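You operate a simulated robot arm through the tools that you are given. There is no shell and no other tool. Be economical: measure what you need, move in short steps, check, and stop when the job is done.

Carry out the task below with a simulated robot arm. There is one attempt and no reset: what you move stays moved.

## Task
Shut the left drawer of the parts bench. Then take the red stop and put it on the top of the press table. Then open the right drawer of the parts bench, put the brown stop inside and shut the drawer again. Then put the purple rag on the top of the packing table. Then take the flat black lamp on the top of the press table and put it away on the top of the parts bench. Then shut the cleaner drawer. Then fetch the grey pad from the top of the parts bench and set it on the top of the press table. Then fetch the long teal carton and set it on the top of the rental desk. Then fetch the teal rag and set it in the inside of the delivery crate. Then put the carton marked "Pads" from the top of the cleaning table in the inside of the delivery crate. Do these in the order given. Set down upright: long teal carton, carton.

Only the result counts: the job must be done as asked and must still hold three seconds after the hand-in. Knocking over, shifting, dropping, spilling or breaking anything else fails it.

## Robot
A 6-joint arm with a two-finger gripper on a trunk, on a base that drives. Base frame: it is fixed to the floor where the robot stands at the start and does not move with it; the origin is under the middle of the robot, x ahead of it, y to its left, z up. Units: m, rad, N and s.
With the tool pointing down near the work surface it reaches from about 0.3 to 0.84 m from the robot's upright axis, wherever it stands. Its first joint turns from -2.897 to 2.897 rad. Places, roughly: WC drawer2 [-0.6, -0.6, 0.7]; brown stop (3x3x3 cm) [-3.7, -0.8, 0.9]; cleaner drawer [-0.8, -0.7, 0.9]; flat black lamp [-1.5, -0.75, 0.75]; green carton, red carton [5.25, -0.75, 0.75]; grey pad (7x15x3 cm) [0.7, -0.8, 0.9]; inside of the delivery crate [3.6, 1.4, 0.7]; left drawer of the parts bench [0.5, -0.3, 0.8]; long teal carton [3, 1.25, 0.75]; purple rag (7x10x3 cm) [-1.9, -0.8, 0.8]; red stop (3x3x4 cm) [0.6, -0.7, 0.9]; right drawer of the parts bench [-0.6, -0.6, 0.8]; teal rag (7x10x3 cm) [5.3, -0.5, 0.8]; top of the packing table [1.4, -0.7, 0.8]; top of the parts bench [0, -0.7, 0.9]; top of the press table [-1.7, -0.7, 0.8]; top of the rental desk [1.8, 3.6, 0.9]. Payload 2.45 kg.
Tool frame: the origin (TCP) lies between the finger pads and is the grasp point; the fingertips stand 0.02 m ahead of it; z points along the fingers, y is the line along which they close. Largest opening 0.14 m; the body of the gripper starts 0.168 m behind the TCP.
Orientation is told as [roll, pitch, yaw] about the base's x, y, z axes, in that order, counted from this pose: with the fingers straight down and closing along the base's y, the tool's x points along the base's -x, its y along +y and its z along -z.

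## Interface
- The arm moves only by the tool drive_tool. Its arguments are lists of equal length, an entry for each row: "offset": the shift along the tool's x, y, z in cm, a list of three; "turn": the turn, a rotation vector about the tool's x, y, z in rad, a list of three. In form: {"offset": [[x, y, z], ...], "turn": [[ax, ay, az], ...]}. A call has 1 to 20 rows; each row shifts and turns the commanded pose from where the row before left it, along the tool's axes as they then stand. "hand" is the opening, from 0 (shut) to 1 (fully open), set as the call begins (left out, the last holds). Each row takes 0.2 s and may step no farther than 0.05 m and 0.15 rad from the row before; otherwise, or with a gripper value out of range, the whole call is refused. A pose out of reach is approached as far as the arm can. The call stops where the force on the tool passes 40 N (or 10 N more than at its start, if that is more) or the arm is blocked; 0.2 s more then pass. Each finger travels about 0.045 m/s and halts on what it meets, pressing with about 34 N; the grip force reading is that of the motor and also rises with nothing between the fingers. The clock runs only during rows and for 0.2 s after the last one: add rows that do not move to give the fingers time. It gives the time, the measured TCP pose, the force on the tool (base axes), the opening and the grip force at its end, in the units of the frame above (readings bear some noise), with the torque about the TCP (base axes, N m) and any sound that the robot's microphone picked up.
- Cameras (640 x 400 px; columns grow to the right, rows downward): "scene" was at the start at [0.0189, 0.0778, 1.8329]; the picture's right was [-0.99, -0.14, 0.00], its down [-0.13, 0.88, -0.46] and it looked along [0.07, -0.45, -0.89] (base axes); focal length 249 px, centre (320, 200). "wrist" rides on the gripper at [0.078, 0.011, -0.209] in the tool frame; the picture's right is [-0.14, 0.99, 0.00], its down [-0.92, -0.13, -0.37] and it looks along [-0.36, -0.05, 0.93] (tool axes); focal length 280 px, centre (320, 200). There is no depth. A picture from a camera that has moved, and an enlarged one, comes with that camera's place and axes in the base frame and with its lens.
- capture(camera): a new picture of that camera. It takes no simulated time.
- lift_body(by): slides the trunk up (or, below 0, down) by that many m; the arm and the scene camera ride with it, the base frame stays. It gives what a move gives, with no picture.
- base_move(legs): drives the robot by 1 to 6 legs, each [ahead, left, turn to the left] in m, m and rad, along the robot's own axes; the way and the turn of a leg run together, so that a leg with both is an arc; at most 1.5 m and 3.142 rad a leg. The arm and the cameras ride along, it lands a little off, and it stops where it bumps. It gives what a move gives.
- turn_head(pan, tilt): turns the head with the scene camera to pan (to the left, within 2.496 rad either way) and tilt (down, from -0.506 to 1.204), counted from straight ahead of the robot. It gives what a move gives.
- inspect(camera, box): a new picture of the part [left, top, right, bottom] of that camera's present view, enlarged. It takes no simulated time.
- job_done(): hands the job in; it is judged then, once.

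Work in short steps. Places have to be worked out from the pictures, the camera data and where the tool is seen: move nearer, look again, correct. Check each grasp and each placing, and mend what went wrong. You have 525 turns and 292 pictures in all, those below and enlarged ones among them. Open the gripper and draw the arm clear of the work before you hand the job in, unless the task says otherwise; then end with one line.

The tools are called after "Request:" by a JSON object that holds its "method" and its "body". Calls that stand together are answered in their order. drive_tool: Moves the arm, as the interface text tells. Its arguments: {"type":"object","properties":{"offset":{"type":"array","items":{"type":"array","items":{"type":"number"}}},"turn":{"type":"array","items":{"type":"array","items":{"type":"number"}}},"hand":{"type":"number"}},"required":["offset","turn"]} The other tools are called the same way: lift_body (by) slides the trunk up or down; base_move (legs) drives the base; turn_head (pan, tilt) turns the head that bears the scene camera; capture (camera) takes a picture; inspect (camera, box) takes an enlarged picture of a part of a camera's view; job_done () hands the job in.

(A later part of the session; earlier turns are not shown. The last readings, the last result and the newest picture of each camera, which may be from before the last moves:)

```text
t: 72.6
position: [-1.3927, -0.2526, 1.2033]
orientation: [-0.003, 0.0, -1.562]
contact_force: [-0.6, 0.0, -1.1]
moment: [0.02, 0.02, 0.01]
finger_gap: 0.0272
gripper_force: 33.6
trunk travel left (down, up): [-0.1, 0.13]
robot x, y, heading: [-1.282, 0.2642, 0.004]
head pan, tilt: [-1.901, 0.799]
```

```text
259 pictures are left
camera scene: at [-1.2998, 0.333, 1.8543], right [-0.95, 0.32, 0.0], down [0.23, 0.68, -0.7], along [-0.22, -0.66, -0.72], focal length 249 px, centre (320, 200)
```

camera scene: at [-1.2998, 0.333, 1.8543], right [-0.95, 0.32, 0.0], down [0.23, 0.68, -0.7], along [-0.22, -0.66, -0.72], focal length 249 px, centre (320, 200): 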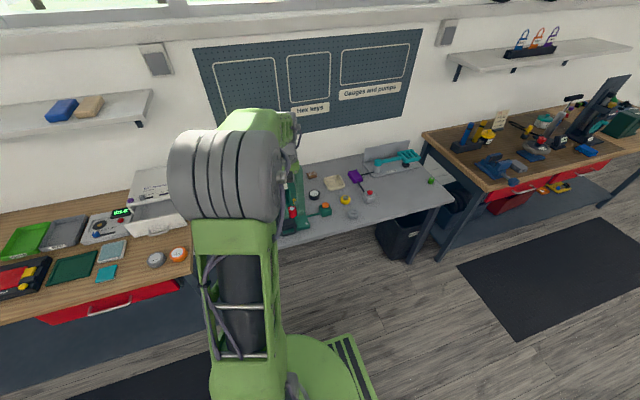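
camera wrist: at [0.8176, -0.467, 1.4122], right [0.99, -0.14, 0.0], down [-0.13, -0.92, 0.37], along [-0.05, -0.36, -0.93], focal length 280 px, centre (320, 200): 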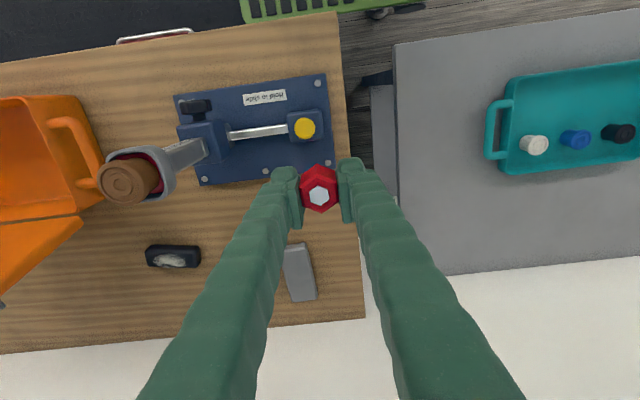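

I enlarge the press table to find a free spot.

Request:
{"method": "inspect", "body": {"camera": "scene", "box": [270, 120, 470, 245]}}

Request:
{"method": "capture", "body": {"camera": "wrist"}}

```text
3.20 times, centred on (370, 182) of scene
camera zoom: at [-1.2998, 0.333, 1.8543], right [-0.95, 0.32, 0.0], down [0.23, 0.68, -0.7], along [-0.22, -0.66, -0.72], focal length 797 px, centre (160, 256)
```

zoom: 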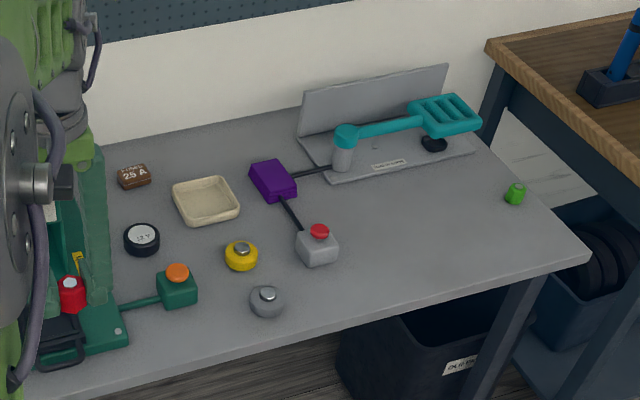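

```text
257 pictures are left
camera wrist: at [-1.3811, -0.1735, 1.4121], right [0.99, -0.13, 0.0], down [-0.12, -0.92, 0.37], along [-0.05, -0.37, -0.93], focal length 280 px, centre (320, 200)
```

wrist: 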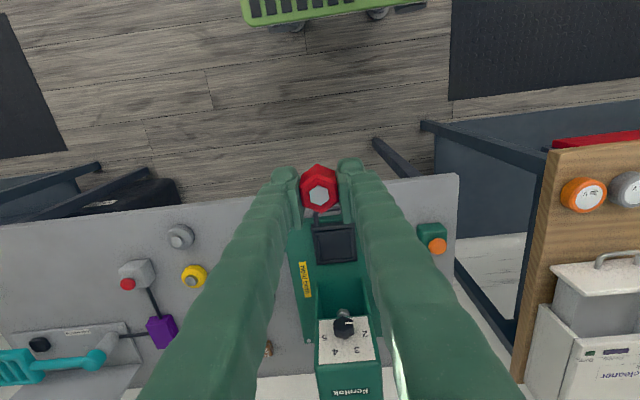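

There's free surface at the front right of the table, around (−2.1, −0.52). I drive there so that the tool hovers over it.

Request:
{"method": "base_move", "body": {"legs": [[-0.7, 0, 0], [0, -0.2, 0]]}}

Request:
{"method": "capture", "body": {"camera": "wrist"}}

Request:
{"method": "turn_head", "body": {"pan": -1.5, "tilt": 0.9}}

Request:
{"method": "capture", "body": {"camera": "scene"}}

```text
t: 78.4
position: [-2.0968, -0.456, 1.2025]
orientation: [-0.003, 0.0, -1.563]
contact_force: [0.8, -0.4, -1.1]
moment: [0.03, -0.02, 0.0]
finger_gap: 0.0268
gripper_force: 34.5
trunk travel left (down, up): [-0.1, 0.13]
robot x, y, heading: [-1.9849, 0.0653, 0.005]
head pan, tilt: [-1.901, 0.799]
```

```text
256 pictures are left
camera wrist: at [-2.0859, -0.3764, 1.412], right [0.99, -0.13, 0.0], down [-0.12, -0.92, 0.37], along [-0.05, -0.37, -0.93], focal length 280 px, centre (320, 200)
```

wrist: 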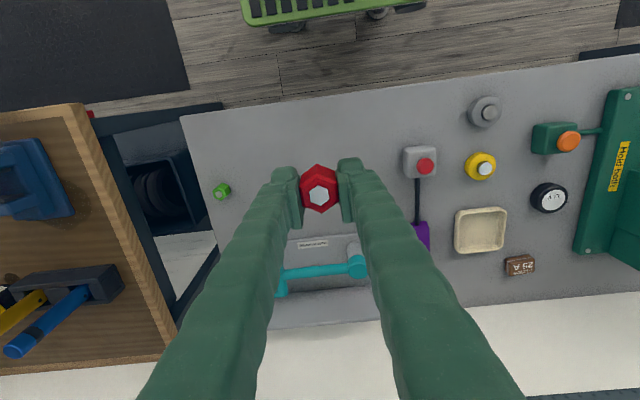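

```text
t: 79.3
position: [-2.0972, -0.4554, 1.2025]
orientation: [-0.005, -0.001, -1.566]
contact_force: [0.5, 0.4, 0.1]
moment: [0.01, -0.01, 0.01]
finger_gap: 0.0269
gripper_force: 33.9
trunk travel left (down, up): [-0.1, 0.13]
robot x, y, heading: [-1.9865, 0.0637, 0.005]
head pan, tilt: [-1.499, 0.901]
```

```text
255 pictures are left
camera scene: at [-1.9711, 0.1312, 1.8464], right [-1.0, -0.07, 0.0], down [-0.06, 0.78, -0.62], along [0.05, -0.62, -0.78], focal length 249 px, centre (320, 200)
```

scene: 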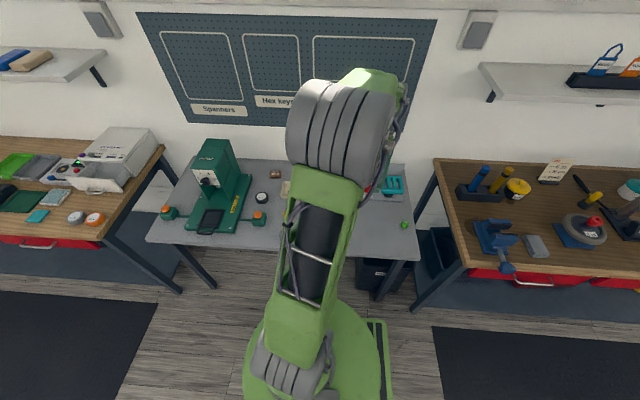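

The table top triangulates to z 0.775. I lower the stop over the free spot (−2.2, −0.48), to just above the surface.

Request:
{"method": "drive_tool", "body": {"offset": [[-0.8, -3.4, 0], [-0.8, -3.4, 0], [-0.8, -3.4, 0], [0, 0, 5], [0, 0, 5], [0, 0, 5], [0, 0, 5], [0, 0, 5], [0, 0, 5], [0, 0, 5], [0, 0, 2]], "turn": [[0, 0, 0], [0, 0, 0], [0, 0, 0], [0, 0, 0], [0, 0, 0], [0, 0, 0], [0, 0, 0], [0, 0, 0], [0, 0, 0], [0, 0, 0], [0, 0, 0]]}}

Request:
{"method": "capture", "body": {"camera": "wrist"}}

```text
t: 81.7
position: [-2.1994, -0.4797, 0.8347]
orientation: [-0.004, 0.0, -1.564]
contact_force: [0.1, -0.2, 0.0]
moment: [-0.04, -0.01, 0.02]
finger_gap: 0.0266
gripper_force: 34.1
trunk travel left (down, up): [-0.1, 0.13]
robot x, y, heading: [-1.9901, 0.0652, 0.001]
head pan, tilt: [-1.499, 0.901]
```

```text
254 pictures are left
camera wrist: at [-2.1895, -0.4002, 1.0427], right [0.99, -0.13, 0.0], down [-0.12, -0.92, 0.37], along [-0.05, -0.37, -0.93], focal length 280 px, centre (320, 200)
```

wrist: 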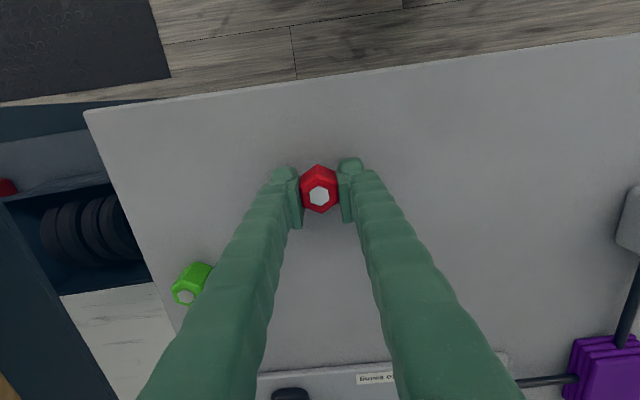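

Free surface below. I lower in 5 mm steps toward the expected release height 0.804.

Request:
{"method": "drive_tool", "body": {"offset": [[0, 0, 0.7], [0, 0, 0.7], [0, 0, 0.5], [0, 0, 0.4], [0, 0, 0.4], [0, 0, 0.3], [0, 0, 0]], "turn": [[0, 0, 0], [0, 0, 0], [0, 0, 0], [0, 0, 0], [0, 0, 0], [0, 0, 0], [0, 0, 0]]}}

```text
t: 82.5
position: [-2.2004, -0.4801, 0.8233]
orientation: [-0.003, -0.005, -1.564]
contact_force: [4.3, 9.7, 23.9]
moment: [0.29, -0.14, 0.04]
finger_gap: 0.0267
gripper_force: 34.0
trunk travel left (down, up): [-0.1, 0.13]
robot x, y, heading: [-1.9845, 0.0658, 0.002]
head pan, tilt: [-1.499, 0.901]
stopped in row 3: the force on the tool passed its limit at 49 N (the readings are from after the stop); the commanded pose is now the measured one
```

It has touched the surface (24 N upward). I open the hand partially and rise.

Request:
{"method": "drive_tool", "body": {"offset": [[0, 0, -0.1], [0, 0, 0], [0, 0, 0], [0, 0, 0], [0, 0, 0], [0, 0, 0]], "turn": [[0, 0, 0], [0, 0, 0], [0, 0, 0], [0, 0, 0], [0, 0, 0], [0, 0, 0]], "hand": 0.5}}

Request:
{"method": "drive_tool", "body": {"offset": [[0, 0, -3], [0, 0, -4], [0, 0, -5], [0, 0, -5], [0, 0, -5]], "turn": [[0, 0, 0], [0, 0, 0], [0, 0, 0], [0, 0, 0], [0, 0, 0]]}}

Request:
{"method": "capture", "body": {"camera": "wrist"}}

```text
t: 83.8
position: [-2.2022, -0.4825, 0.8215]
orientation: [-0.006, -0.003, -1.564]
contact_force: [-0.8, -0.2, 0.4]
moment: [0.03, -0.03, 0.01]
finger_gap: 0.0699
gripper_force: 0.1
trunk travel left (down, up): [-0.1, 0.13]
robot x, y, heading: [-1.9827, 0.0683, 0.001]
head pan, tilt: [-1.499, 0.901]
```

```text
t: 85.0
position: [-2.1998, -0.4795, 1.0427]
orientation: [-0.006, -0.001, -1.563]
contact_force: [-0.9, -0.9, 0.0]
moment: [-0.03, -0.01, 0.01]
finger_gap: 0.0699
gripper_force: 0.0
trunk travel left (down, up): [-0.1, 0.13]
robot x, y, heading: [-1.9863, 0.0646, 0.001]
head pan, tilt: [-1.499, 0.901]
```

```text
253 pictures are left
camera wrist: at [-2.188, -0.3995, 1.2511], right [0.99, -0.13, 0.0], down [-0.12, -0.92, 0.37], along [-0.05, -0.37, -0.93], focal length 280 px, centre (320, 200)
```

wrist: 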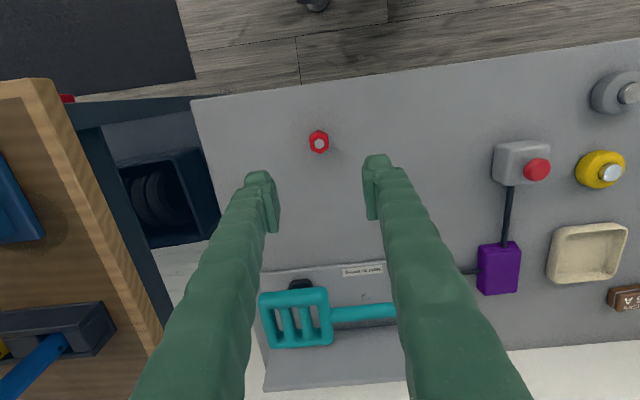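

The red stop stands upright at (−2.20, −0.48). Next I raise the arm, turn the tool to yaw 0 and drive in front of the right drawer.

Request:
{"method": "drive_tool", "body": {"offset": [[0, 0, -5], [0, 0, -5], [0, 0, -5], [0, 0, 0], [0, 0, 0], [0, 0, 0], [0, 0, 0], [0, 0, 0], [0, 0, 0], [0, 0, 0], [0, 0, 0], [0, 0, 0], [0, 0, 0], [0, 0, 0]], "turn": [[0, 0, 0], [0, 0, 0], [0, 0, 0], [0, 0, -0.1424], [0, 0, -0.1424], [0, 0, -0.1424], [0, 0, -0.1424], [0, 0, -0.1424], [0, 0, -0.1424], [0, 0, -0.1424], [0, 0, -0.1424], [0, 0, -0.1424], [0, 0, -0.1424], [0, 0, -0.1424]]}}

Request:
{"method": "base_move", "body": {"legs": [[0, 0.25, 0], [1.35, 0, 0]]}}

Request:
{"method": "capture", "body": {"camera": "wrist"}}

Request:
{"method": "capture", "body": {"camera": "scene"}}

```text
t: 88.0
position: [-2.1991, -0.48, 1.1938]
orientation: [-0.004, 0.005, 0.004]
contact_force: [-0.2, -0.3, 0.6]
moment: [0.02, 0.0, 0.02]
finger_gap: 0.07
gripper_force: 0.1
trunk travel left (down, up): [-0.1, 0.13]
robot x, y, heading: [-1.9864, 0.0682, -0.001]
head pan, tilt: [-1.499, 0.901]
```

```text
t: 97.2
position: [-0.8471, -0.2163, 1.1927]
orientation: [-0.004, 0.005, 0.024]
contact_force: [-0.2, -0.5, 0.1]
moment: [-0.02, 0.0, 0.03]
finger_gap: 0.0699
gripper_force: 0.2
trunk travel left (down, up): [-0.1, 0.13]
robot x, y, heading: [-0.6471, 0.3367, 0.024]
head pan, tilt: [-1.499, 0.901]
```

```text
252 pictures are left
camera wrist: at [-0.924, -0.2054, 1.4012], right [0.11, 0.99, 0.0], down [0.93, -0.11, 0.36], along [0.36, -0.05, -0.93], focal length 280 px, centre (320, 200)
```

wrist: 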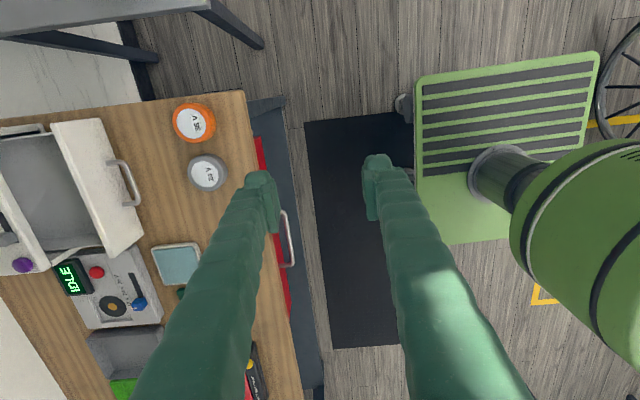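

```text
251 pictures are left
camera scene: at [-0.631, 0.4002, 1.8464], right [-1.0, -0.1, 0.0], down [-0.07, 0.78, -0.62], along [0.06, -0.62, -0.78], focal length 249 px, centre (320, 200)
```

scene: 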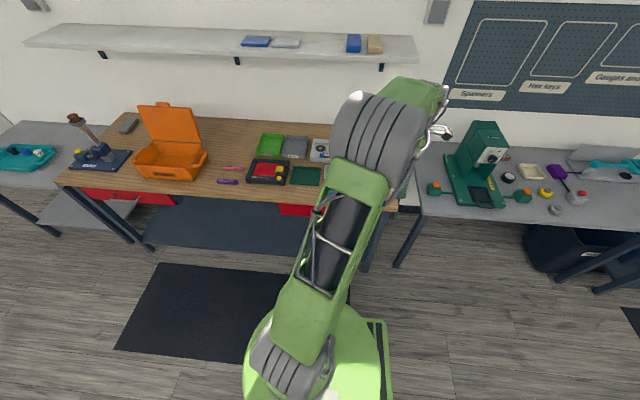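

The right drawer's handle shows around (−0.575, −0.32). I straighten the yaw, go over the handle and descend to z 0.93 for a closer look.

Request:
{"method": "drive_tool", "body": {"offset": [[0, 0, 0], [-4.53, -1.7, 0], [-4.53, -1.7, 0], [-4.53, -1.7, 0], [-4.53, -1.7, 0], [-4.53, -1.7, 0], [-4.53, -1.7, 0], [0, 0, 5], [0, 0, 5], [0, 0, 5], [0, 0, 5], [0, 0, 5]], "turn": [[0, 0, 0.024], [0, 0, 0], [0, 0, 0], [0, 0, 0], [0, 0, 0], [0, 0, 0], [0, 0, 0], [0, 0, 0], [0, 0, 0], [0, 0, 0], [0, 0, 0], [0, 0, 0]]}}

Request:
{"method": "capture", "body": {"camera": "wrist"}}

```text
t: 99.8
position: [-0.5769, -0.3199, 0.9404]
orientation: [-0.005, 0.005, -0.002]
contact_force: [-0.5, -0.8, -0.6]
moment: [-0.01, 0.03, 0.01]
finger_gap: 0.0702
gripper_force: 0.1
trunk travel left (down, up): [-0.1, 0.13]
robot x, y, heading: [-0.6455, 0.3331, 0.024]
head pan, tilt: [-1.499, 0.901]
```

```text
250 pictures are left
camera wrist: at [-0.6541, -0.3074, 1.1501], right [0.14, 0.99, 0.0], down [0.92, -0.13, 0.36], along [0.36, -0.05, -0.93], focal length 280 px, centre (320, 200)
```

wrist: 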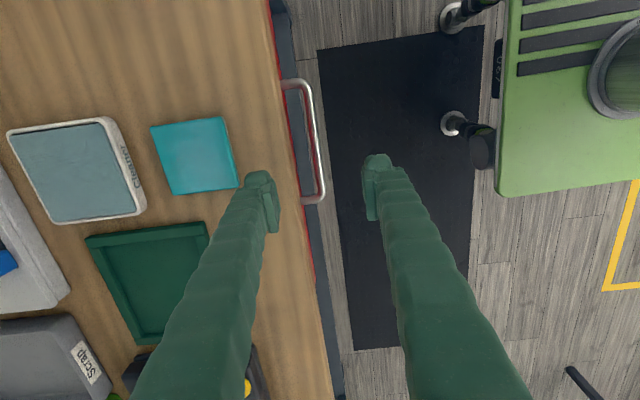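

The handle bar measures at about (−0.586, −0.324, 0.765) with roughly 2.7 cm of space behind it, enough for a 1.4 cm finger. I lean the tool 0.1 rad (fingertips toward the bench) and descend to z 0.895 with the TCP at y −0.30.

Request:
{"method": "drive_tool", "body": {"offset": [[0.9, 2.0, 0], [0, 0, 2.2], [0, 0, 2.2], [0, 0, 0]], "turn": [[0.1, 0, 0], [0, 0, 0], [0, 0, 0], [0, 0, 0]]}}

Request:
{"method": "capture", "body": {"camera": "wrist"}}

```text
t: 100.8
position: [-0.5865, -0.3052, 0.8986]
orientation: [-0.104, 0.004, 0.0]
contact_force: [-0.3, -0.1, -0.1]
moment: [0.0, -0.01, -0.01]
finger_gap: 0.0701
gripper_force: 0.0
trunk travel left (down, up): [-0.1, 0.13]
robot x, y, heading: [-0.6434, 0.3344, 0.026]
head pan, tilt: [-1.499, 0.901]
```

```text
249 pictures are left
camera wrist: at [-0.6628, -0.2711, 1.1049], right [0.14, 0.98, -0.1], down [0.92, -0.09, 0.38], along [0.36, -0.15, -0.92], focal length 280 px, centre (320, 200)
```

wrist: 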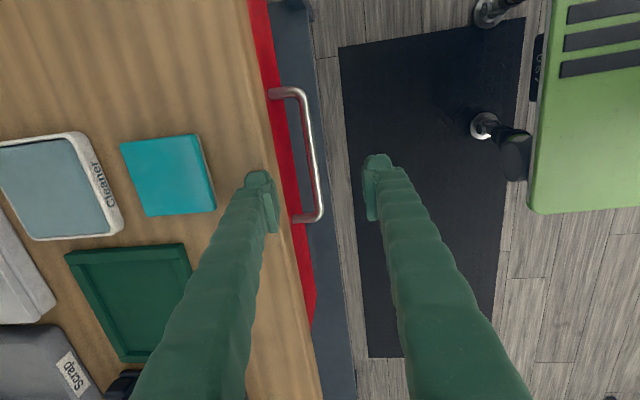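

The bench top overhangs the drawer front slightly (edge ≈ −0.34, front ≈ −0.366), so a vertical finger won't fit. I lean the tool to 0.25 rad so the inner finger slides in under the edge behind the bar; first I set up the approach line.

Request:
{"method": "drive_tool", "body": {"offset": [[0.9, 3.6, -0.4], [0, 0, 0], [0, 0, 0]], "turn": [[0, 0, 0], [0.146, 0, 0], [0, 0, 0]]}}

Request:
{"method": "capture", "body": {"camera": "wrist"}}

```text
t: 101.6
position: [-0.5954, -0.2684, 0.8968]
orientation: [-0.25, 0.005, 0.0]
contact_force: [-0.4, -0.2, -0.2]
moment: [0.03, 0.02, -0.03]
finger_gap: 0.0699
gripper_force: 0.0
trunk travel left (down, up): [-0.1, 0.13]
robot x, y, heading: [-0.6432, 0.3357, 0.027]
head pan, tilt: [-1.499, 0.901]
```

```text
248 pictures are left
camera wrist: at [-0.6714, -0.2041, 1.0979], right [0.14, 0.96, -0.25], down [0.92, -0.03, 0.38], along [0.36, -0.28, -0.89], focal length 280 px, centre (320, 200)
```

wrist: 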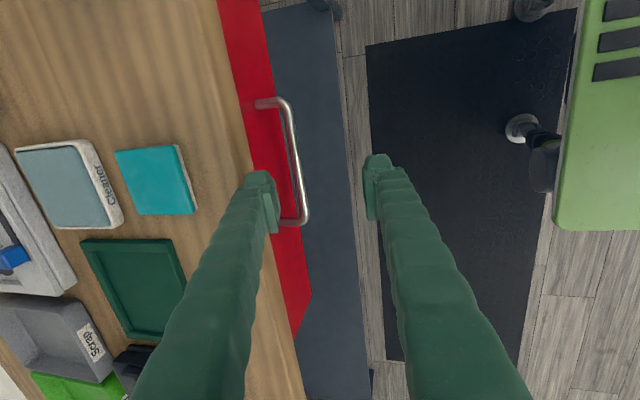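

The refined estimate is bar (y −0.326, z ≈0.775), bench edge y ≈ −0.352. The approach line fits; I slide down along the tool axis, and the force stop guards it.

Request:
{"method": "drive_tool", "body": {"offset": [[0, -0.4, 3], [0, 0, 3], [0, 0, 2], [0, 0, 2], [0, 0, 1.5], [0, 0, 1.3], [0, 0, 0]], "turn": [[0, 0, 0], [0, 0, 0], [0, 0, 0], [0, 0, 0], [0, 0, 0], [0, 0, 0], [0, 0, 0]]}}

Request:
{"method": "capture", "body": {"camera": "wrist"}}

```text
t: 103.2
position: [-0.5958, -0.302, 0.7745]
orientation: [-0.248, 0.004, 0.0]
contact_force: [-1.1, 7.3, 1.6]
moment: [-0.12, 0.05, -0.05]
finger_gap: 0.0659
gripper_force: 0.1
trunk travel left (down, up): [-0.1, 0.13]
robot x, y, heading: [-0.6456, 0.3287, 0.025]
head pan, tilt: [-1.499, 0.901]
```

```text
247 pictures are left
camera wrist: at [-0.6717, -0.2394, 0.9744], right [0.14, 0.96, -0.24], down [0.92, -0.03, 0.38], along [0.36, -0.28, -0.89], focal length 280 px, centre (320, 200)
```

wrist: 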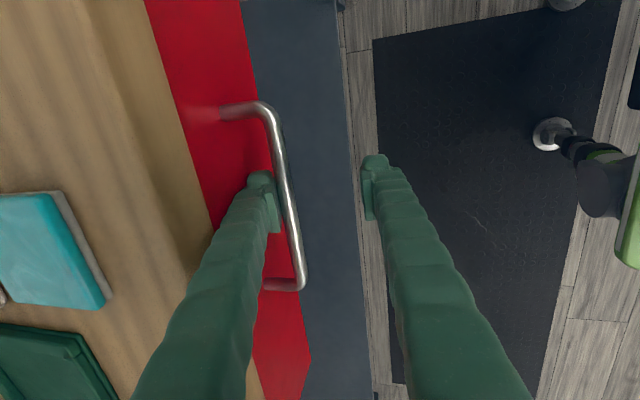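

The inner finger is behind the bar, lightly touching the front. I close on the bar.

Request:
{"method": "drive_tool", "body": {"offset": [[0, 0, 0], [0, 0, 0], [0, 0, 0], [0, 0, 0], [0, 0, 0], [0, 0, 0], [0, 0, 0]], "turn": [[0, 0, 0], [0, 0, 0], [0, 0, 0], [0, 0, 0], [0, 0, 0], [0, 0, 0], [0, 0, 0]], "hand": 0}}

Request:
{"method": "inspect", "body": {"camera": "wrist", "box": [160, 60, 480, 320]}}

```text
t: 104.8
position: [-0.5947, -0.302, 0.7752]
orientation: [-0.249, 0.007, 0.0]
contact_force: [-0.7, -0.7, 5.4]
moment: [0.03, 0.14, 0.39]
finger_gap: 0.0059
gripper_force: 34.0
trunk travel left (down, up): [-0.1, 0.13]
robot x, y, heading: [-0.6484, 0.3337, 0.024]
head pan, tilt: [-1.499, 0.901]
```

```text
1.54 times, centred on (320, 190) of wrist
camera zoom: at [-0.6718, -0.2402, 0.9749], right [0.14, 0.96, -0.25], down [0.92, -0.03, 0.38], along [0.36, -0.28, -0.89], focal length 431 px, centre (320, 215)
```

zoom: 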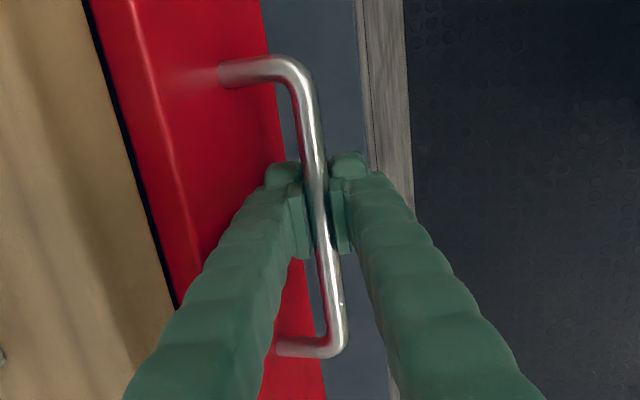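

The bar is held and the drawer has already come out slightly. I pull it straight out along +y, about 20 cm.

Request:
{"method": "drive_tool", "body": {"offset": [[0, 1.938, -0.494], [0, 2.907, -0.741], [0, 2.907, -0.741], [0, 2.907, -0.741], [0, 2.907, -0.741], [0, 2.907, -0.741], [0, 2.907, -0.741], [0, 0, 0]], "turn": [[0, 0, 0], [0, 0, 0], [0, 0, 0], [0, 0, 0], [0, 0, 0], [0, 0, 0], [0, 0, 0], [0, 0, 0]]}}

Request:
{"method": "capture", "body": {"camera": "wrist"}}

Request:
{"method": "capture", "body": {"camera": "scene"}}

```text
t: 106.6
position: [-0.5933, -0.1025, 0.7748]
orientation: [-0.249, 0.003, -0.001]
contact_force: [16.9, 2.8, 9.8]
moment: [0.04, 0.08, 0.26]
finger_gap: 0.0061
gripper_force: 33.9
trunk travel left (down, up): [-0.1, 0.13]
robot x, y, heading: [-0.6456, 0.3337, 0.023]
head pan, tilt: [-1.499, 0.901]
```

```text
245 pictures are left
camera wrist: at [-0.6711, -0.0391, 0.975], right [0.14, 0.96, -0.24], down [0.92, -0.03, 0.38], along [0.36, -0.28, -0.89], focal length 280 px, centre (320, 200)
```

wrist: 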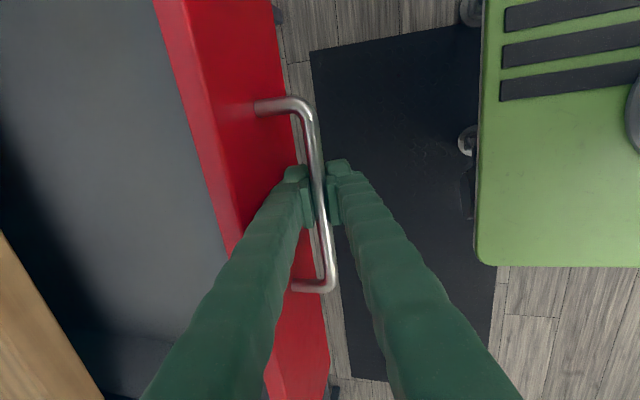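

```text
244 pictures are left
camera scene: at [-0.6297, 0.4011, 1.8464], right [-1.0, -0.1, 0.0], down [-0.08, 0.78, -0.62], along [0.06, -0.62, -0.78], focal length 249 px, centre (320, 200)
```

scene: 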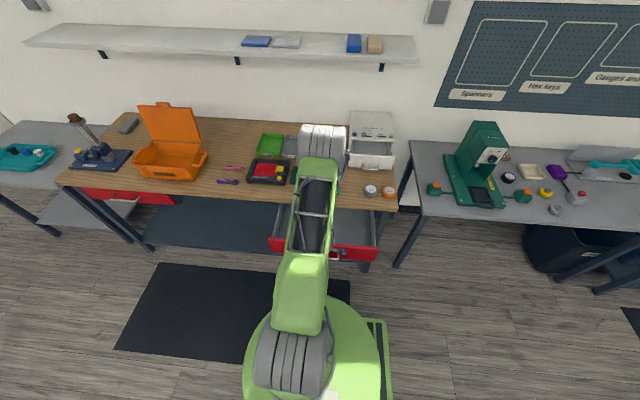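

The drawer is open about 20 cm. I open the fingers just enough to free the bar, and withdraw up along the tool axis.

Request:
{"method": "drive_tool", "body": {"offset": [[0, 0, 0], [0, 0, 0], [0, 0, 0], [0, 0, -2], [0, 0, -4], [0, 0, -4], [0, 0, -4], [0, 0, -5], [0, 0, -5]], "turn": [[0, 0, 0], [0, 0, 0], [0, 0, 0], [0, 0, 0], [0, 0, 0], [0, 0, 0], [0, 0, 0], [0, 0, 0], [0, 0, 0]], "hand": 0.2}}

Request:
{"method": "capture", "body": {"camera": "wrist"}}

```text
t: 108.6
position: [-0.5962, -0.0476, 0.9984]
orientation: [-0.245, 0.012, -0.003]
contact_force: [0.4, 0.8, 1.0]
moment: [0.0, -0.01, 0.02]
finger_gap: 0.0282
gripper_force: 0.1
out of reach, approached as far as the arm can: row 9
trunk travel left (down, up): [-0.1, 0.13]
robot x, y, heading: [-0.6446, 0.3352, 0.028]
head pan, tilt: [-1.499, 0.901]
```

```text
243 pictures are left
camera wrist: at [-0.6711, 0.0152, 1.1996], right [0.14, 0.96, -0.24], down [0.93, -0.04, 0.38], along [0.35, -0.28, -0.89], focal length 280 px, centre (320, 200)
```

wrist: 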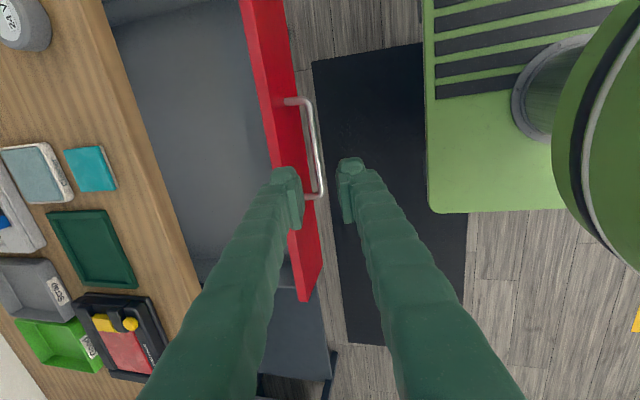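

I straighten the tool and raise it, and look along −x, the way I have to drive to the brown stop.

Request:
{"method": "drive_tool", "body": {"offset": [[0, -3, 0], [0, -3, 0], [0, 0, -5], [0, 0, -5], [0, 0, -5]], "turn": [[-0.123, 0, 0], [-0.122, 0, 0], [0, 0, 0], [0, 0, 0], [0, 0, 0]]}}

Request:
{"method": "turn_head", "body": {"pan": -2.496, "tilt": 0.5}}

Request:
{"method": "capture", "body": {"camera": "scene"}}

Request:
{"method": "turn_head", "body": {"pan": 2.496, "tilt": 0.5}}

Request:
{"method": "capture", "body": {"camera": "scene"}}

```text
t: 109.8
position: [-0.5945, -0.1056, 1.1583]
orientation: [-0.006, 0.005, 0.002]
contact_force: [0.4, -0.1, -0.6]
moment: [0.03, 0.01, -0.03]
finger_gap: 0.0281
gripper_force: 0.1
trunk travel left (down, up): [-0.1, 0.13]
robot x, y, heading: [-0.6441, 0.3333, 0.025]
head pan, tilt: [-1.499, 0.901]
```

```text
t: 111.0
position: [-0.5945, -0.1072, 1.1574]
orientation: [-0.002, 0.005, -0.002]
contact_force: [0.2, 0.0, 0.1]
moment: [0.01, -0.02, 0.01]
finger_gap: 0.0282
gripper_force: 0.0
trunk travel left (down, up): [-0.1, 0.13]
robot x, y, heading: [-0.6392, 0.3351, 0.025]
head pan, tilt: [-2.496, 0.499]
```

```text
242 pictures are left
camera scene: at [-0.7098, 0.4188, 1.8802], right [-0.62, 0.78, 0.0], down [0.38, 0.3, -0.88], along [-0.69, -0.55, -0.48], focal length 249 px, centre (320, 200)
```

scene: 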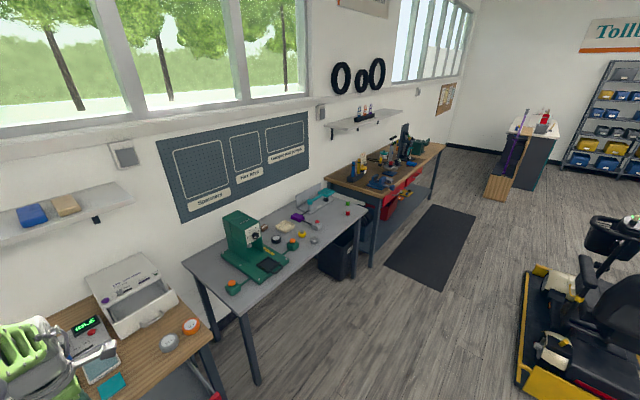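

```text
t: 115.0
position: [-0.595, -0.1064, 1.1582]
orientation: [-0.004, 0.006, -0.001]
contact_force: [0.5, -0.1, 0.8]
moment: [0.01, -0.02, 0.01]
finger_gap: 0.0278
gripper_force: 0.0
trunk travel left (down, up): [-0.1, 0.13]
robot x, y, heading: [-0.6431, 0.3341, 0.022]
head pan, tilt: [2.496, 0.499]
```

```text
241 pictures are left
camera scene: at [-0.7124, 0.5284, 1.8803], right [0.58, 0.81, 0.0], down [0.39, -0.28, -0.88], along [-0.71, 0.51, -0.48], focal length 249 px, centre (320, 200)
```

scene: 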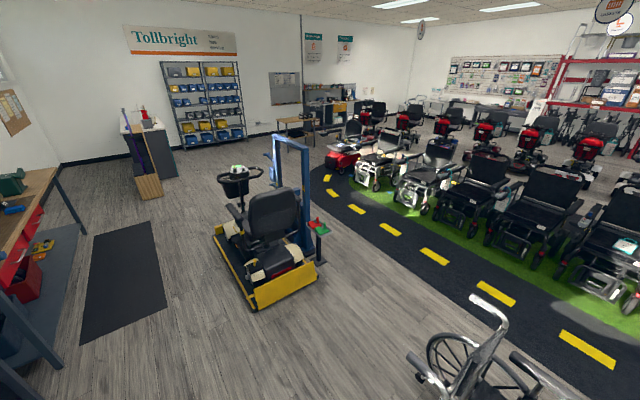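

The lift platform's edge lies at about y 0.85, so a lane at y ≈0.4 is free. I drive back to x ≈ −3.55 and look at the far workbench.

Request:
{"method": "base_move", "body": {"legs": [[0, 0.06, -0.024], [-1.5, 0, 0], [-1.4, 0, 0]]}}

Request:
{"method": "turn_head", "body": {"pan": -1.5, "tilt": 0.75}}

Request:
{"method": "capture", "body": {"camera": "scene"}}

```text
t: 129.9
position: [-3.5359, -0.0581, 1.1585]
orientation: [-0.004, 0.005, -0.022]
contact_force: [0.3, -0.2, -0.4]
moment: [0.0, -0.02, 0.01]
finger_gap: 0.028
gripper_force: 0.0
trunk travel left (down, up): [-0.1, 0.13]
robot x, y, heading: [-3.5741, 0.384, 0.004]
head pan, tilt: [2.496, 0.499]
```

```text
t: 133.2
position: [-3.5368, -0.0569, 1.1587]
orientation: [-0.003, 0.006, -0.023]
contact_force: [-0.1, -0.2, 1.1]
moment: [0.02, -0.02, -0.01]
finger_gap: 0.028
gripper_force: 0.0
trunk travel left (down, up): [-0.1, 0.13]
robot x, y, heading: [-3.5765, 0.3854, 0.004]
head pan, tilt: [-1.499, 0.75]
```

```text
240 pictures are left
camera scene: at [-3.561, 0.4433, 1.8583], right [-1.0, -0.07, 0.0], down [-0.05, 0.68, -0.73], along [0.05, -0.73, -0.68], focal length 249 px, centre (320, 200)
```

scene: 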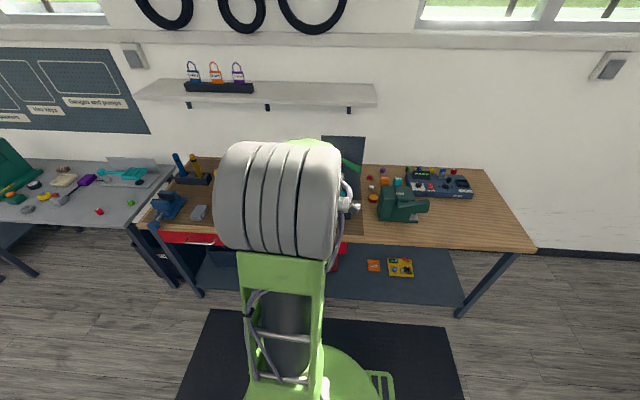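

I enlarge the small objects by the grinder to find the brown stop.

Request:
{"method": "inspect", "body": {"camera": "scene", "box": [330, 140, 490, 240]}}

Request:
{"method": "capture", "body": {"camera": "wrist"}}

```text
4.00 times, centred on (410, 190) of scene
camera zoom: at [-3.561, 0.4433, 1.8583], right [-1.0, -0.07, 0.0], down [-0.05, 0.68, -0.73], along [0.05, -0.73, -0.68], focal length 996 px, centre (-40, 240)
```

zoom: 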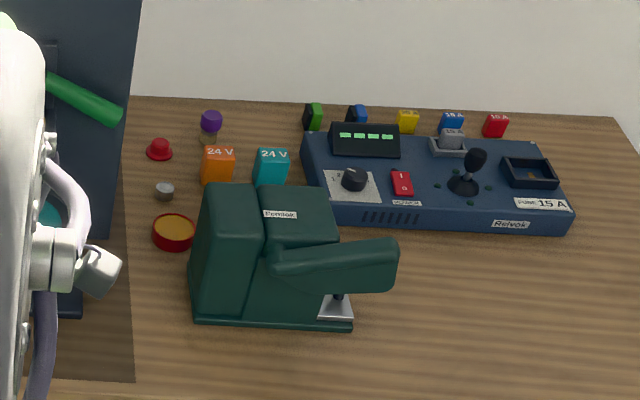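

```text
238 pictures are left
camera wrist: at [-3.6132, -0.0423, 1.3674], right [0.16, 0.99, -0.01], down [0.92, -0.15, 0.36], along [0.36, -0.06, -0.93], focal length 280 px, centre (320, 200)
```

wrist: 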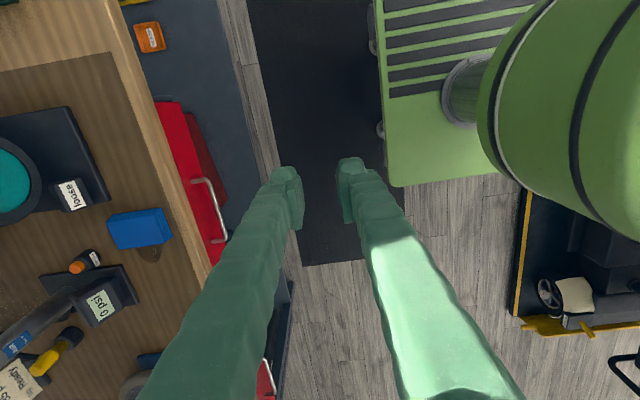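

I can't identify the brown stop yet; it should be near the part hidden by the arm. I move 0.45 m further back and look from there.

Request:
{"method": "base_move", "body": {"legs": [[-0.45, -0.1, 0]]}}

Request:
{"method": "turn_head", "body": {"pan": -1.2, "tilt": 0.8}}

Request:
{"method": "capture", "body": {"camera": "scene"}}

Request:
{"method": "inspect", "body": {"camera": "scene", "box": [180, 90, 360, 210]}}

```text
t: 135.9
position: [-3.9849, -0.1581, 1.1584]
orientation: [-0.004, 0.005, -0.025]
contact_force: [0.7, 0.2, 1.0]
moment: [0.01, -0.06, -0.01]
finger_gap: 0.0279
gripper_force: 0.1
trunk travel left (down, up): [-0.1, 0.13]
robot x, y, heading: [-4.0197, 0.2819, 0.001]
head pan, tilt: [-1.499, 0.75]
```

```text
t: 136.7
position: [-3.9841, -0.1571, 1.1578]
orientation: [-0.005, 0.007, -0.026]
contact_force: [-0.5, 0.5, -0.3]
moment: [0.0, -0.01, -0.01]
finger_gap: 0.028
gripper_force: 0.0
trunk travel left (down, up): [-0.1, 0.13]
robot x, y, heading: [-4.0211, 0.2827, -0.0]
head pan, tilt: [-1.201, 0.799]
```

```text
237 pictures are left
camera scene: at [-3.9841, 0.3498, 1.8543], right [-0.93, -0.36, 0.0], down [-0.26, 0.67, -0.7], along [0.25, -0.65, -0.72], focal length 249 px, centre (320, 200)
```

scene: 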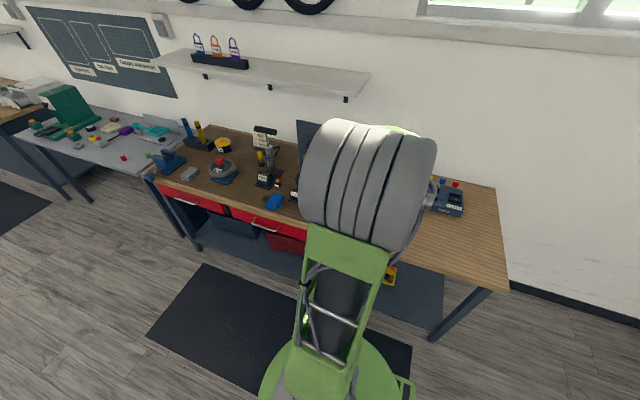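

```text
3.33 times, centred on (270, 150) of scene
camera zoom: at [-3.9841, 0.3498, 1.8543], right [-0.93, -0.36, 0.0], down [-0.26, 0.67, -0.7], along [0.25, -0.65, -0.72], focal length 830 px, centre (487, 367)
```

zoom: 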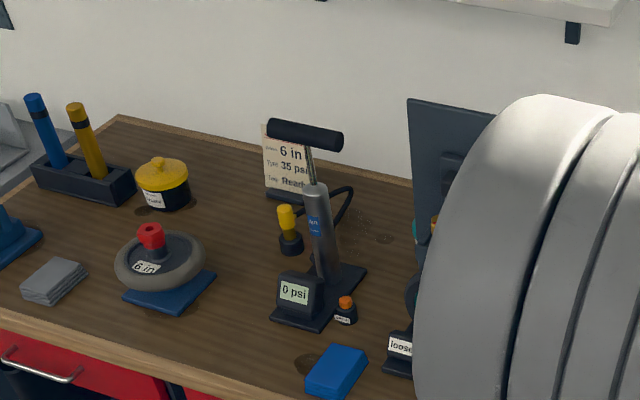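

The elbow still hides that spot. I swing the arm to the robot's rear side to clear the view.

Request:
{"method": "drive_tool", "body": {"offset": [[4.5, 1.2, 0], [4.5, 1.2, 0], [4.5, 1.2, 0], [4.5, 1.6, 0], [4.5, 2, 0], [4.5, 2, 0], [4.5, 2, 0], [4.5, 2, 0], [4.5, 2, 0]], "turn": [[0, 0, -0.1], [0, 0, -0.1], [0, 0, 0], [0, 0, 0], [0, 0, 0], [0, 0, 0], [0, 0, 0], [0, 0, 0], [0, 0, 0]]}}

Request:
{"method": "capture", "body": {"camera": "scene"}}

```text
t: 138.7
position: [-4.4087, -0.0637, 1.1596]
orientation: [-0.002, 0.006, 0.176]
contact_force: [-0.4, 0.2, 0.4]
moment: [0.02, -0.04, -0.02]
finger_gap: 0.0282
gripper_force: 0.1
trunk travel left (down, up): [-0.1, 0.13]
robot x, y, heading: [-4.0207, 0.2827, 0.0]
head pan, tilt: [-1.201, 0.799]
```

```text
235 pictures are left
camera scene: at [-3.9853, 0.35, 1.8543], right [-0.93, -0.36, 0.0], down [-0.26, 0.67, -0.7], along [0.25, -0.65, -0.72], focal length 249 px, centre (320, 200)
```

scene: 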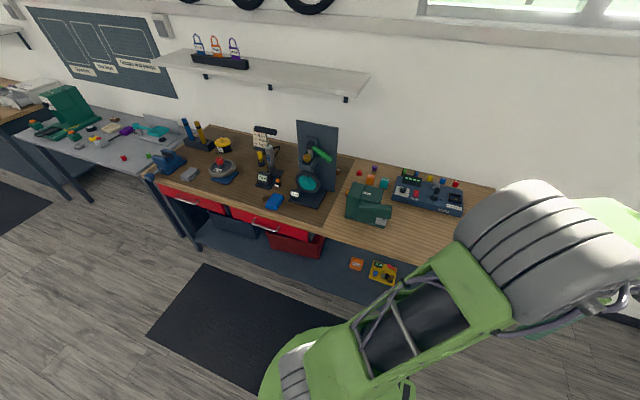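

Now the bench is visible. I enlarge the region around the machine and the small stops.

Request:
{"method": "inspect", "body": {"camera": "scene", "box": [280, 120, 480, 245]}}

Request:
{"method": "inspect", "body": {"camera": "scene", "box": [150, 110, 350, 235]}}

```text
3.20 times, centred on (380, 182) of scene
camera zoom: at [-3.9853, 0.35, 1.8543], right [-0.93, -0.36, 0.0], down [-0.26, 0.67, -0.7], along [0.25, -0.65, -0.72], focal length 797 px, centre (128, 256)
```

zoom: 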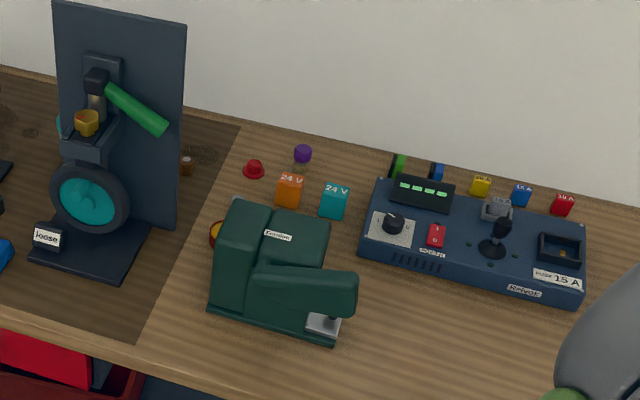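

```text
3.20 times, centred on (250, 172) of scene
camera zoom: at [-3.9853, 0.35, 1.8543], right [-0.93, -0.36, 0.0], down [-0.26, 0.67, -0.7], along [0.25, -0.65, -0.72], focal length 797 px, centre (544, 288)
```

zoom: 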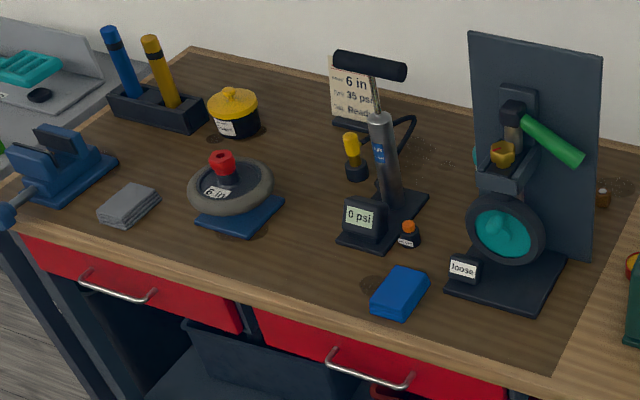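

The brown stop is at about (−3.664, −0.796), behind and beside the tall dark board (edge near x −3.69, y −0.64). I need the shelf end's exact location above it, so I enlarge that.

Request:
{"method": "inspect", "body": {"camera": "scene", "box": [270, 40, 430, 190]}}

```text
2.67 times, centred on (350, 115) of scene
camera zoom: at [-3.9853, 0.35, 1.8543], right [-0.93, -0.36, 0.0], down [-0.26, 0.67, -0.7], along [0.25, -0.65, -0.72], focal length 664 px, centre (240, 427)
```

zoom: 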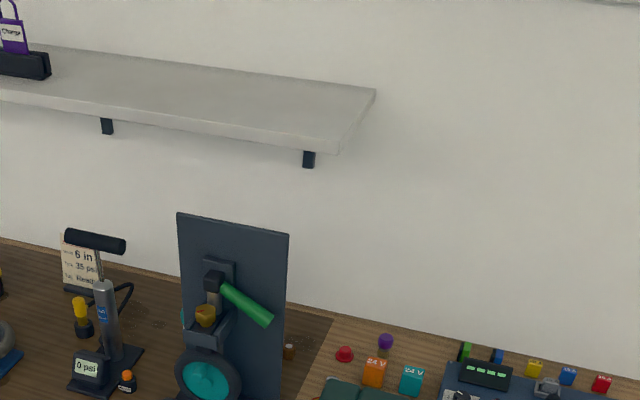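

The shelf ends at x ≈ −3.745, so I'll lean the tool about 0.5 rad toward −x to reach the stop from that side, clear of board and shelf. I drive nearer and raise the trunk 0.1 m.

Request:
{"method": "base_move", "body": {"legs": [[0.12, -0.28, 0]]}}

Request:
{"method": "lift_body", "body": {"by": 0.1}}

Request:
{"method": "drive_tool", "body": {"offset": [[-4.4, -0.5, 0], [-4.4, -0.5, 0], [-4.4, -0.5, 0], [-4.4, -0.5, 0], [-4.4, -1.2, 0], [-4.4, -1.2, 0], [-4.4, -2, 0], [-4, -2, 0], [-4, -2, 0]], "turn": [[0, 0, 0.06], [0, 0, 0.06], [0, 0, 0.056], [0, 0, 0], [0, 0, 0], [0, 0, 0], [0, 0, 0], [0, 0, 0], [0, 0, 0]], "hand": 0.5}}

Request:
{"method": "capture", "body": {"camera": "wrist"}}

Request:
{"method": "capture", "body": {"camera": "scene"}}

```text
t: 141.8
position: [-4.2895, -0.3419, 1.1594]
orientation: [-0.003, 0.006, 0.172]
contact_force: [0.2, 0.1, -0.1]
moment: [0.03, 0.04, 0.01]
finger_gap: 0.028
gripper_force: 0.0
trunk travel left (down, up): [-0.1, 0.13]
robot x, y, heading: [-3.9045, 0.0071, -0.005]
head pan, tilt: [-1.201, 0.799]
```

```text
t: 143.1
position: [-4.2875, -0.3418, 1.259]
orientation: [-0.004, 0.005, 0.171]
contact_force: [-0.3, -0.1, 0.5]
moment: [0.0, 0.03, -0.02]
finger_gap: 0.0278
gripper_force: 0.0
trunk travel left (down, up): [-0.2, 0.03]
robot x, y, heading: [-3.9036, 0.0057, -0.005]
head pan, tilt: [-1.201, 0.799]
```

```text
t: 145.1
position: [-3.8976, -0.432, 1.2597]
orientation: [-0.004, 0.004, -0.001]
contact_force: [0.4, -0.4, 0.6]
moment: [0.03, 0.03, 0.0]
finger_gap: 0.0697
gripper_force: 0.1
trunk travel left (down, up): [-0.2, 0.03]
robot x, y, heading: [-3.9055, 0.0089, -0.001]
head pan, tilt: [-1.201, 0.799]
```

```text
231 pictures are left
camera wrist: at [-3.9752, -0.4193, 1.4681], right [0.14, 0.99, 0.0], down [0.92, -0.13, 0.36], along [0.36, -0.05, -0.93], focal length 280 px, centre (320, 200)
```

wrist: 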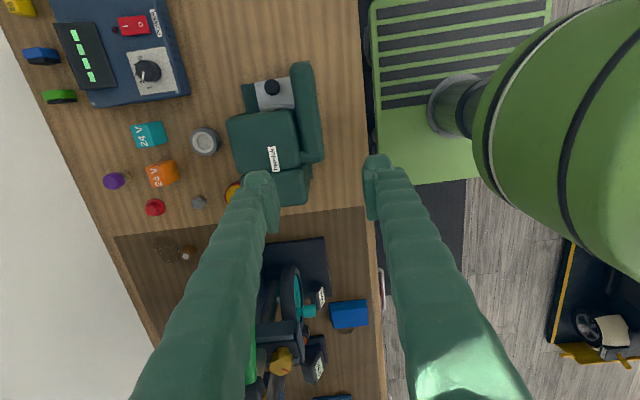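

```text
230 pictures are left
camera scene: at [-3.8643, 0.0708, 1.9543], right [-0.93, -0.36, 0.0], down [-0.26, 0.67, -0.7], along [0.25, -0.65, -0.72], focal length 249 px, centre (320, 200)
```

scene: 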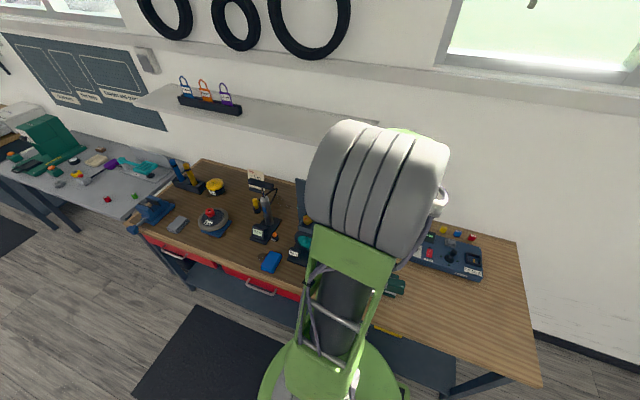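

The wrist view confirms the stop at (−3.656, −0.792). I shift the base slightly nearer, lean the tool −0.5 rad in pitch and step toward a pre-grasp point on the −x side.

Request:
{"method": "base_move", "body": {"legs": [[0.04, -0.035, 0]]}}

Request:
{"method": "drive_tool", "body": {"offset": [[0, 0, 0], [0, 0, 0], [0, 0, 0], [0, 0, 0], [0, 0, 4], [0, -4, 4], [0, -4, 3], [0, -4, 0], [0, -4, 0]], "turn": [[0, -0.125, 0], [0, -0.125, 0], [0, -0.125, 0], [0, -0.125, 0], [0, 0, 0], [0, 0, 0], [0, 0, 0], [0, 0, 0], [0, 0, 0]]}}

Request:
{"method": "capture", "body": {"camera": "wrist"}}

Request:
{"method": "capture", "body": {"camera": "scene"}}

```text
t: 146.1
position: [-3.8586, -0.467, 1.259]
orientation: [-0.004, 0.007, -0.003]
contact_force: [0.1, -1.1, -0.2]
moment: [0.02, 0.07, -0.01]
finger_gap: 0.0701
gripper_force: 0.0
trunk travel left (down, up): [-0.2, 0.03]
robot x, y, heading: [-3.8671, -0.0284, -0.006]
head pan, tilt: [-1.201, 0.799]
```

```text
refused: row 6 steps farther than a row can; nothing moved
```

```text
229 pictures are left
camera wrist: at [-3.9359, -0.4541, 1.4683], right [0.14, 0.99, 0.0], down [0.92, -0.13, 0.36], along [0.36, -0.05, -0.93], focal length 280 px, centre (320, 200)
```

wrist: 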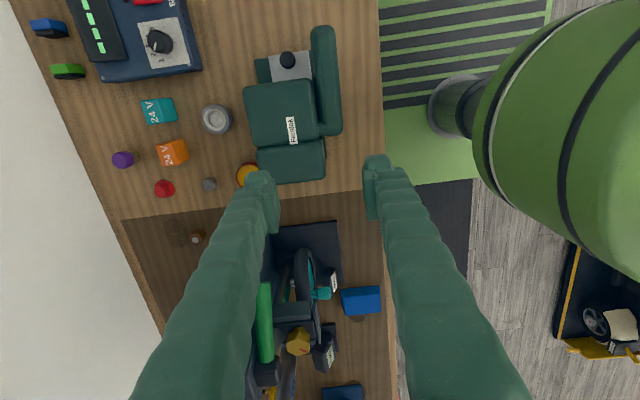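

```text
228 pictures are left
camera scene: at [-3.8246, 0.0359, 1.9543], right [-0.93, -0.36, 0.0], down [-0.26, 0.67, -0.7], along [0.25, -0.65, -0.72], focal length 249 px, centre (320, 200)
```

scene: 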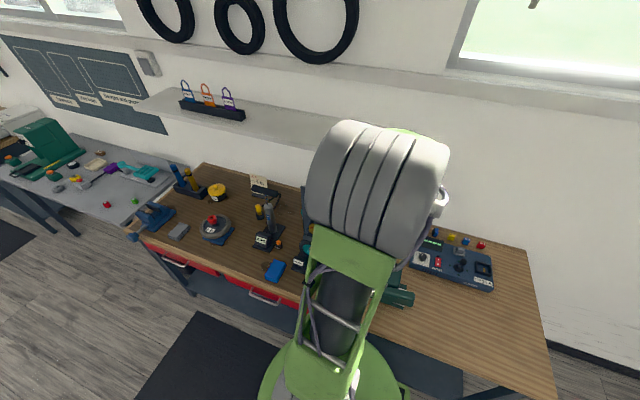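

A combined step exceeded 5 cm; I repeat with shorter rows. The stop again measures (−3.654, −0.794).

Request:
{"method": "drive_tool", "body": {"offset": [[0, 0, 0], [0, 0, 0], [0, 0, 0], [0, 0, 0], [0, 0, 4], [0, 0, 4], [0, 0, 3], [0, -4, 0], [0, -4, 0], [0, -4, 0], [0, -4, 0]], "turn": [[0, -0.125, 0], [0, -0.125, 0], [0, -0.125, 0], [0, -0.125, 0], [0, 0, 0], [0, 0, 0], [0, 0, 0], [0, 0, 0], [0, 0, 0], [0, 0, 0], [0, 0, 0]]}}

Request:
{"method": "capture", "body": {"camera": "wrist"}}

Request:
{"method": "capture", "body": {"camera": "scene"}}

```text
t: 148.5
position: [-3.8075, -0.6274, 1.1618]
orientation: [-0.003, -0.496, -0.001]
contact_force: [0.4, -0.9, -0.4]
moment: [0.08, 0.04, 0.02]
finger_gap: 0.07
gripper_force: 0.1
trunk travel left (down, up): [-0.2, 0.03]
robot x, y, heading: [-3.8599, -0.0288, -0.006]
head pan, tilt: [-1.201, 0.799]
```

```text
227 pictures are left
camera wrist: at [-3.975, -0.6159, 1.3092], right [0.12, 0.99, 0.06], down [0.64, -0.13, 0.76], along [0.76, -0.05, -0.64], focal length 280 px, centre (320, 200)
```

wrist: 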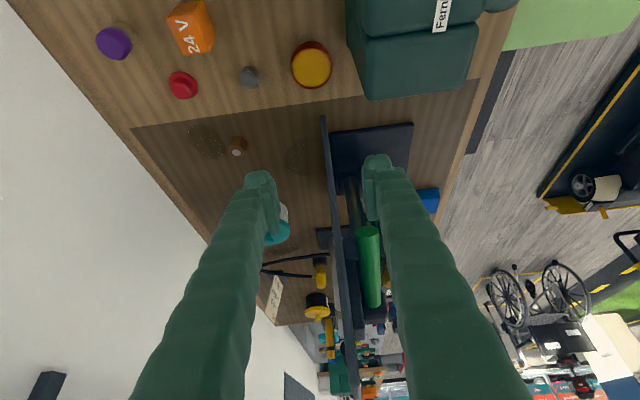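

```text
226 pictures are left
camera scene: at [-3.8256, 0.0355, 1.9543], right [-0.93, -0.36, 0.0], down [-0.26, 0.67, -0.7], along [0.25, -0.65, -0.72], focal length 249 px, centre (320, 200)
```

scene: 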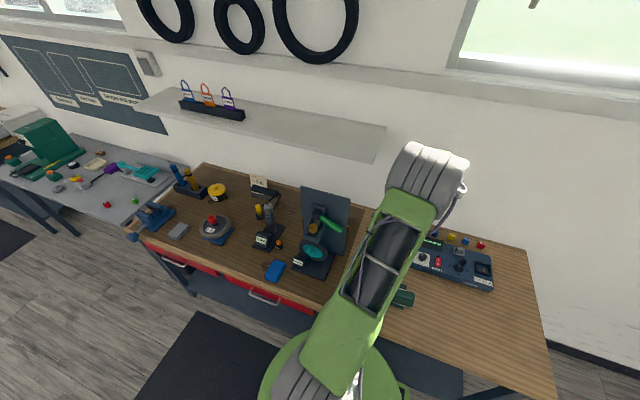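

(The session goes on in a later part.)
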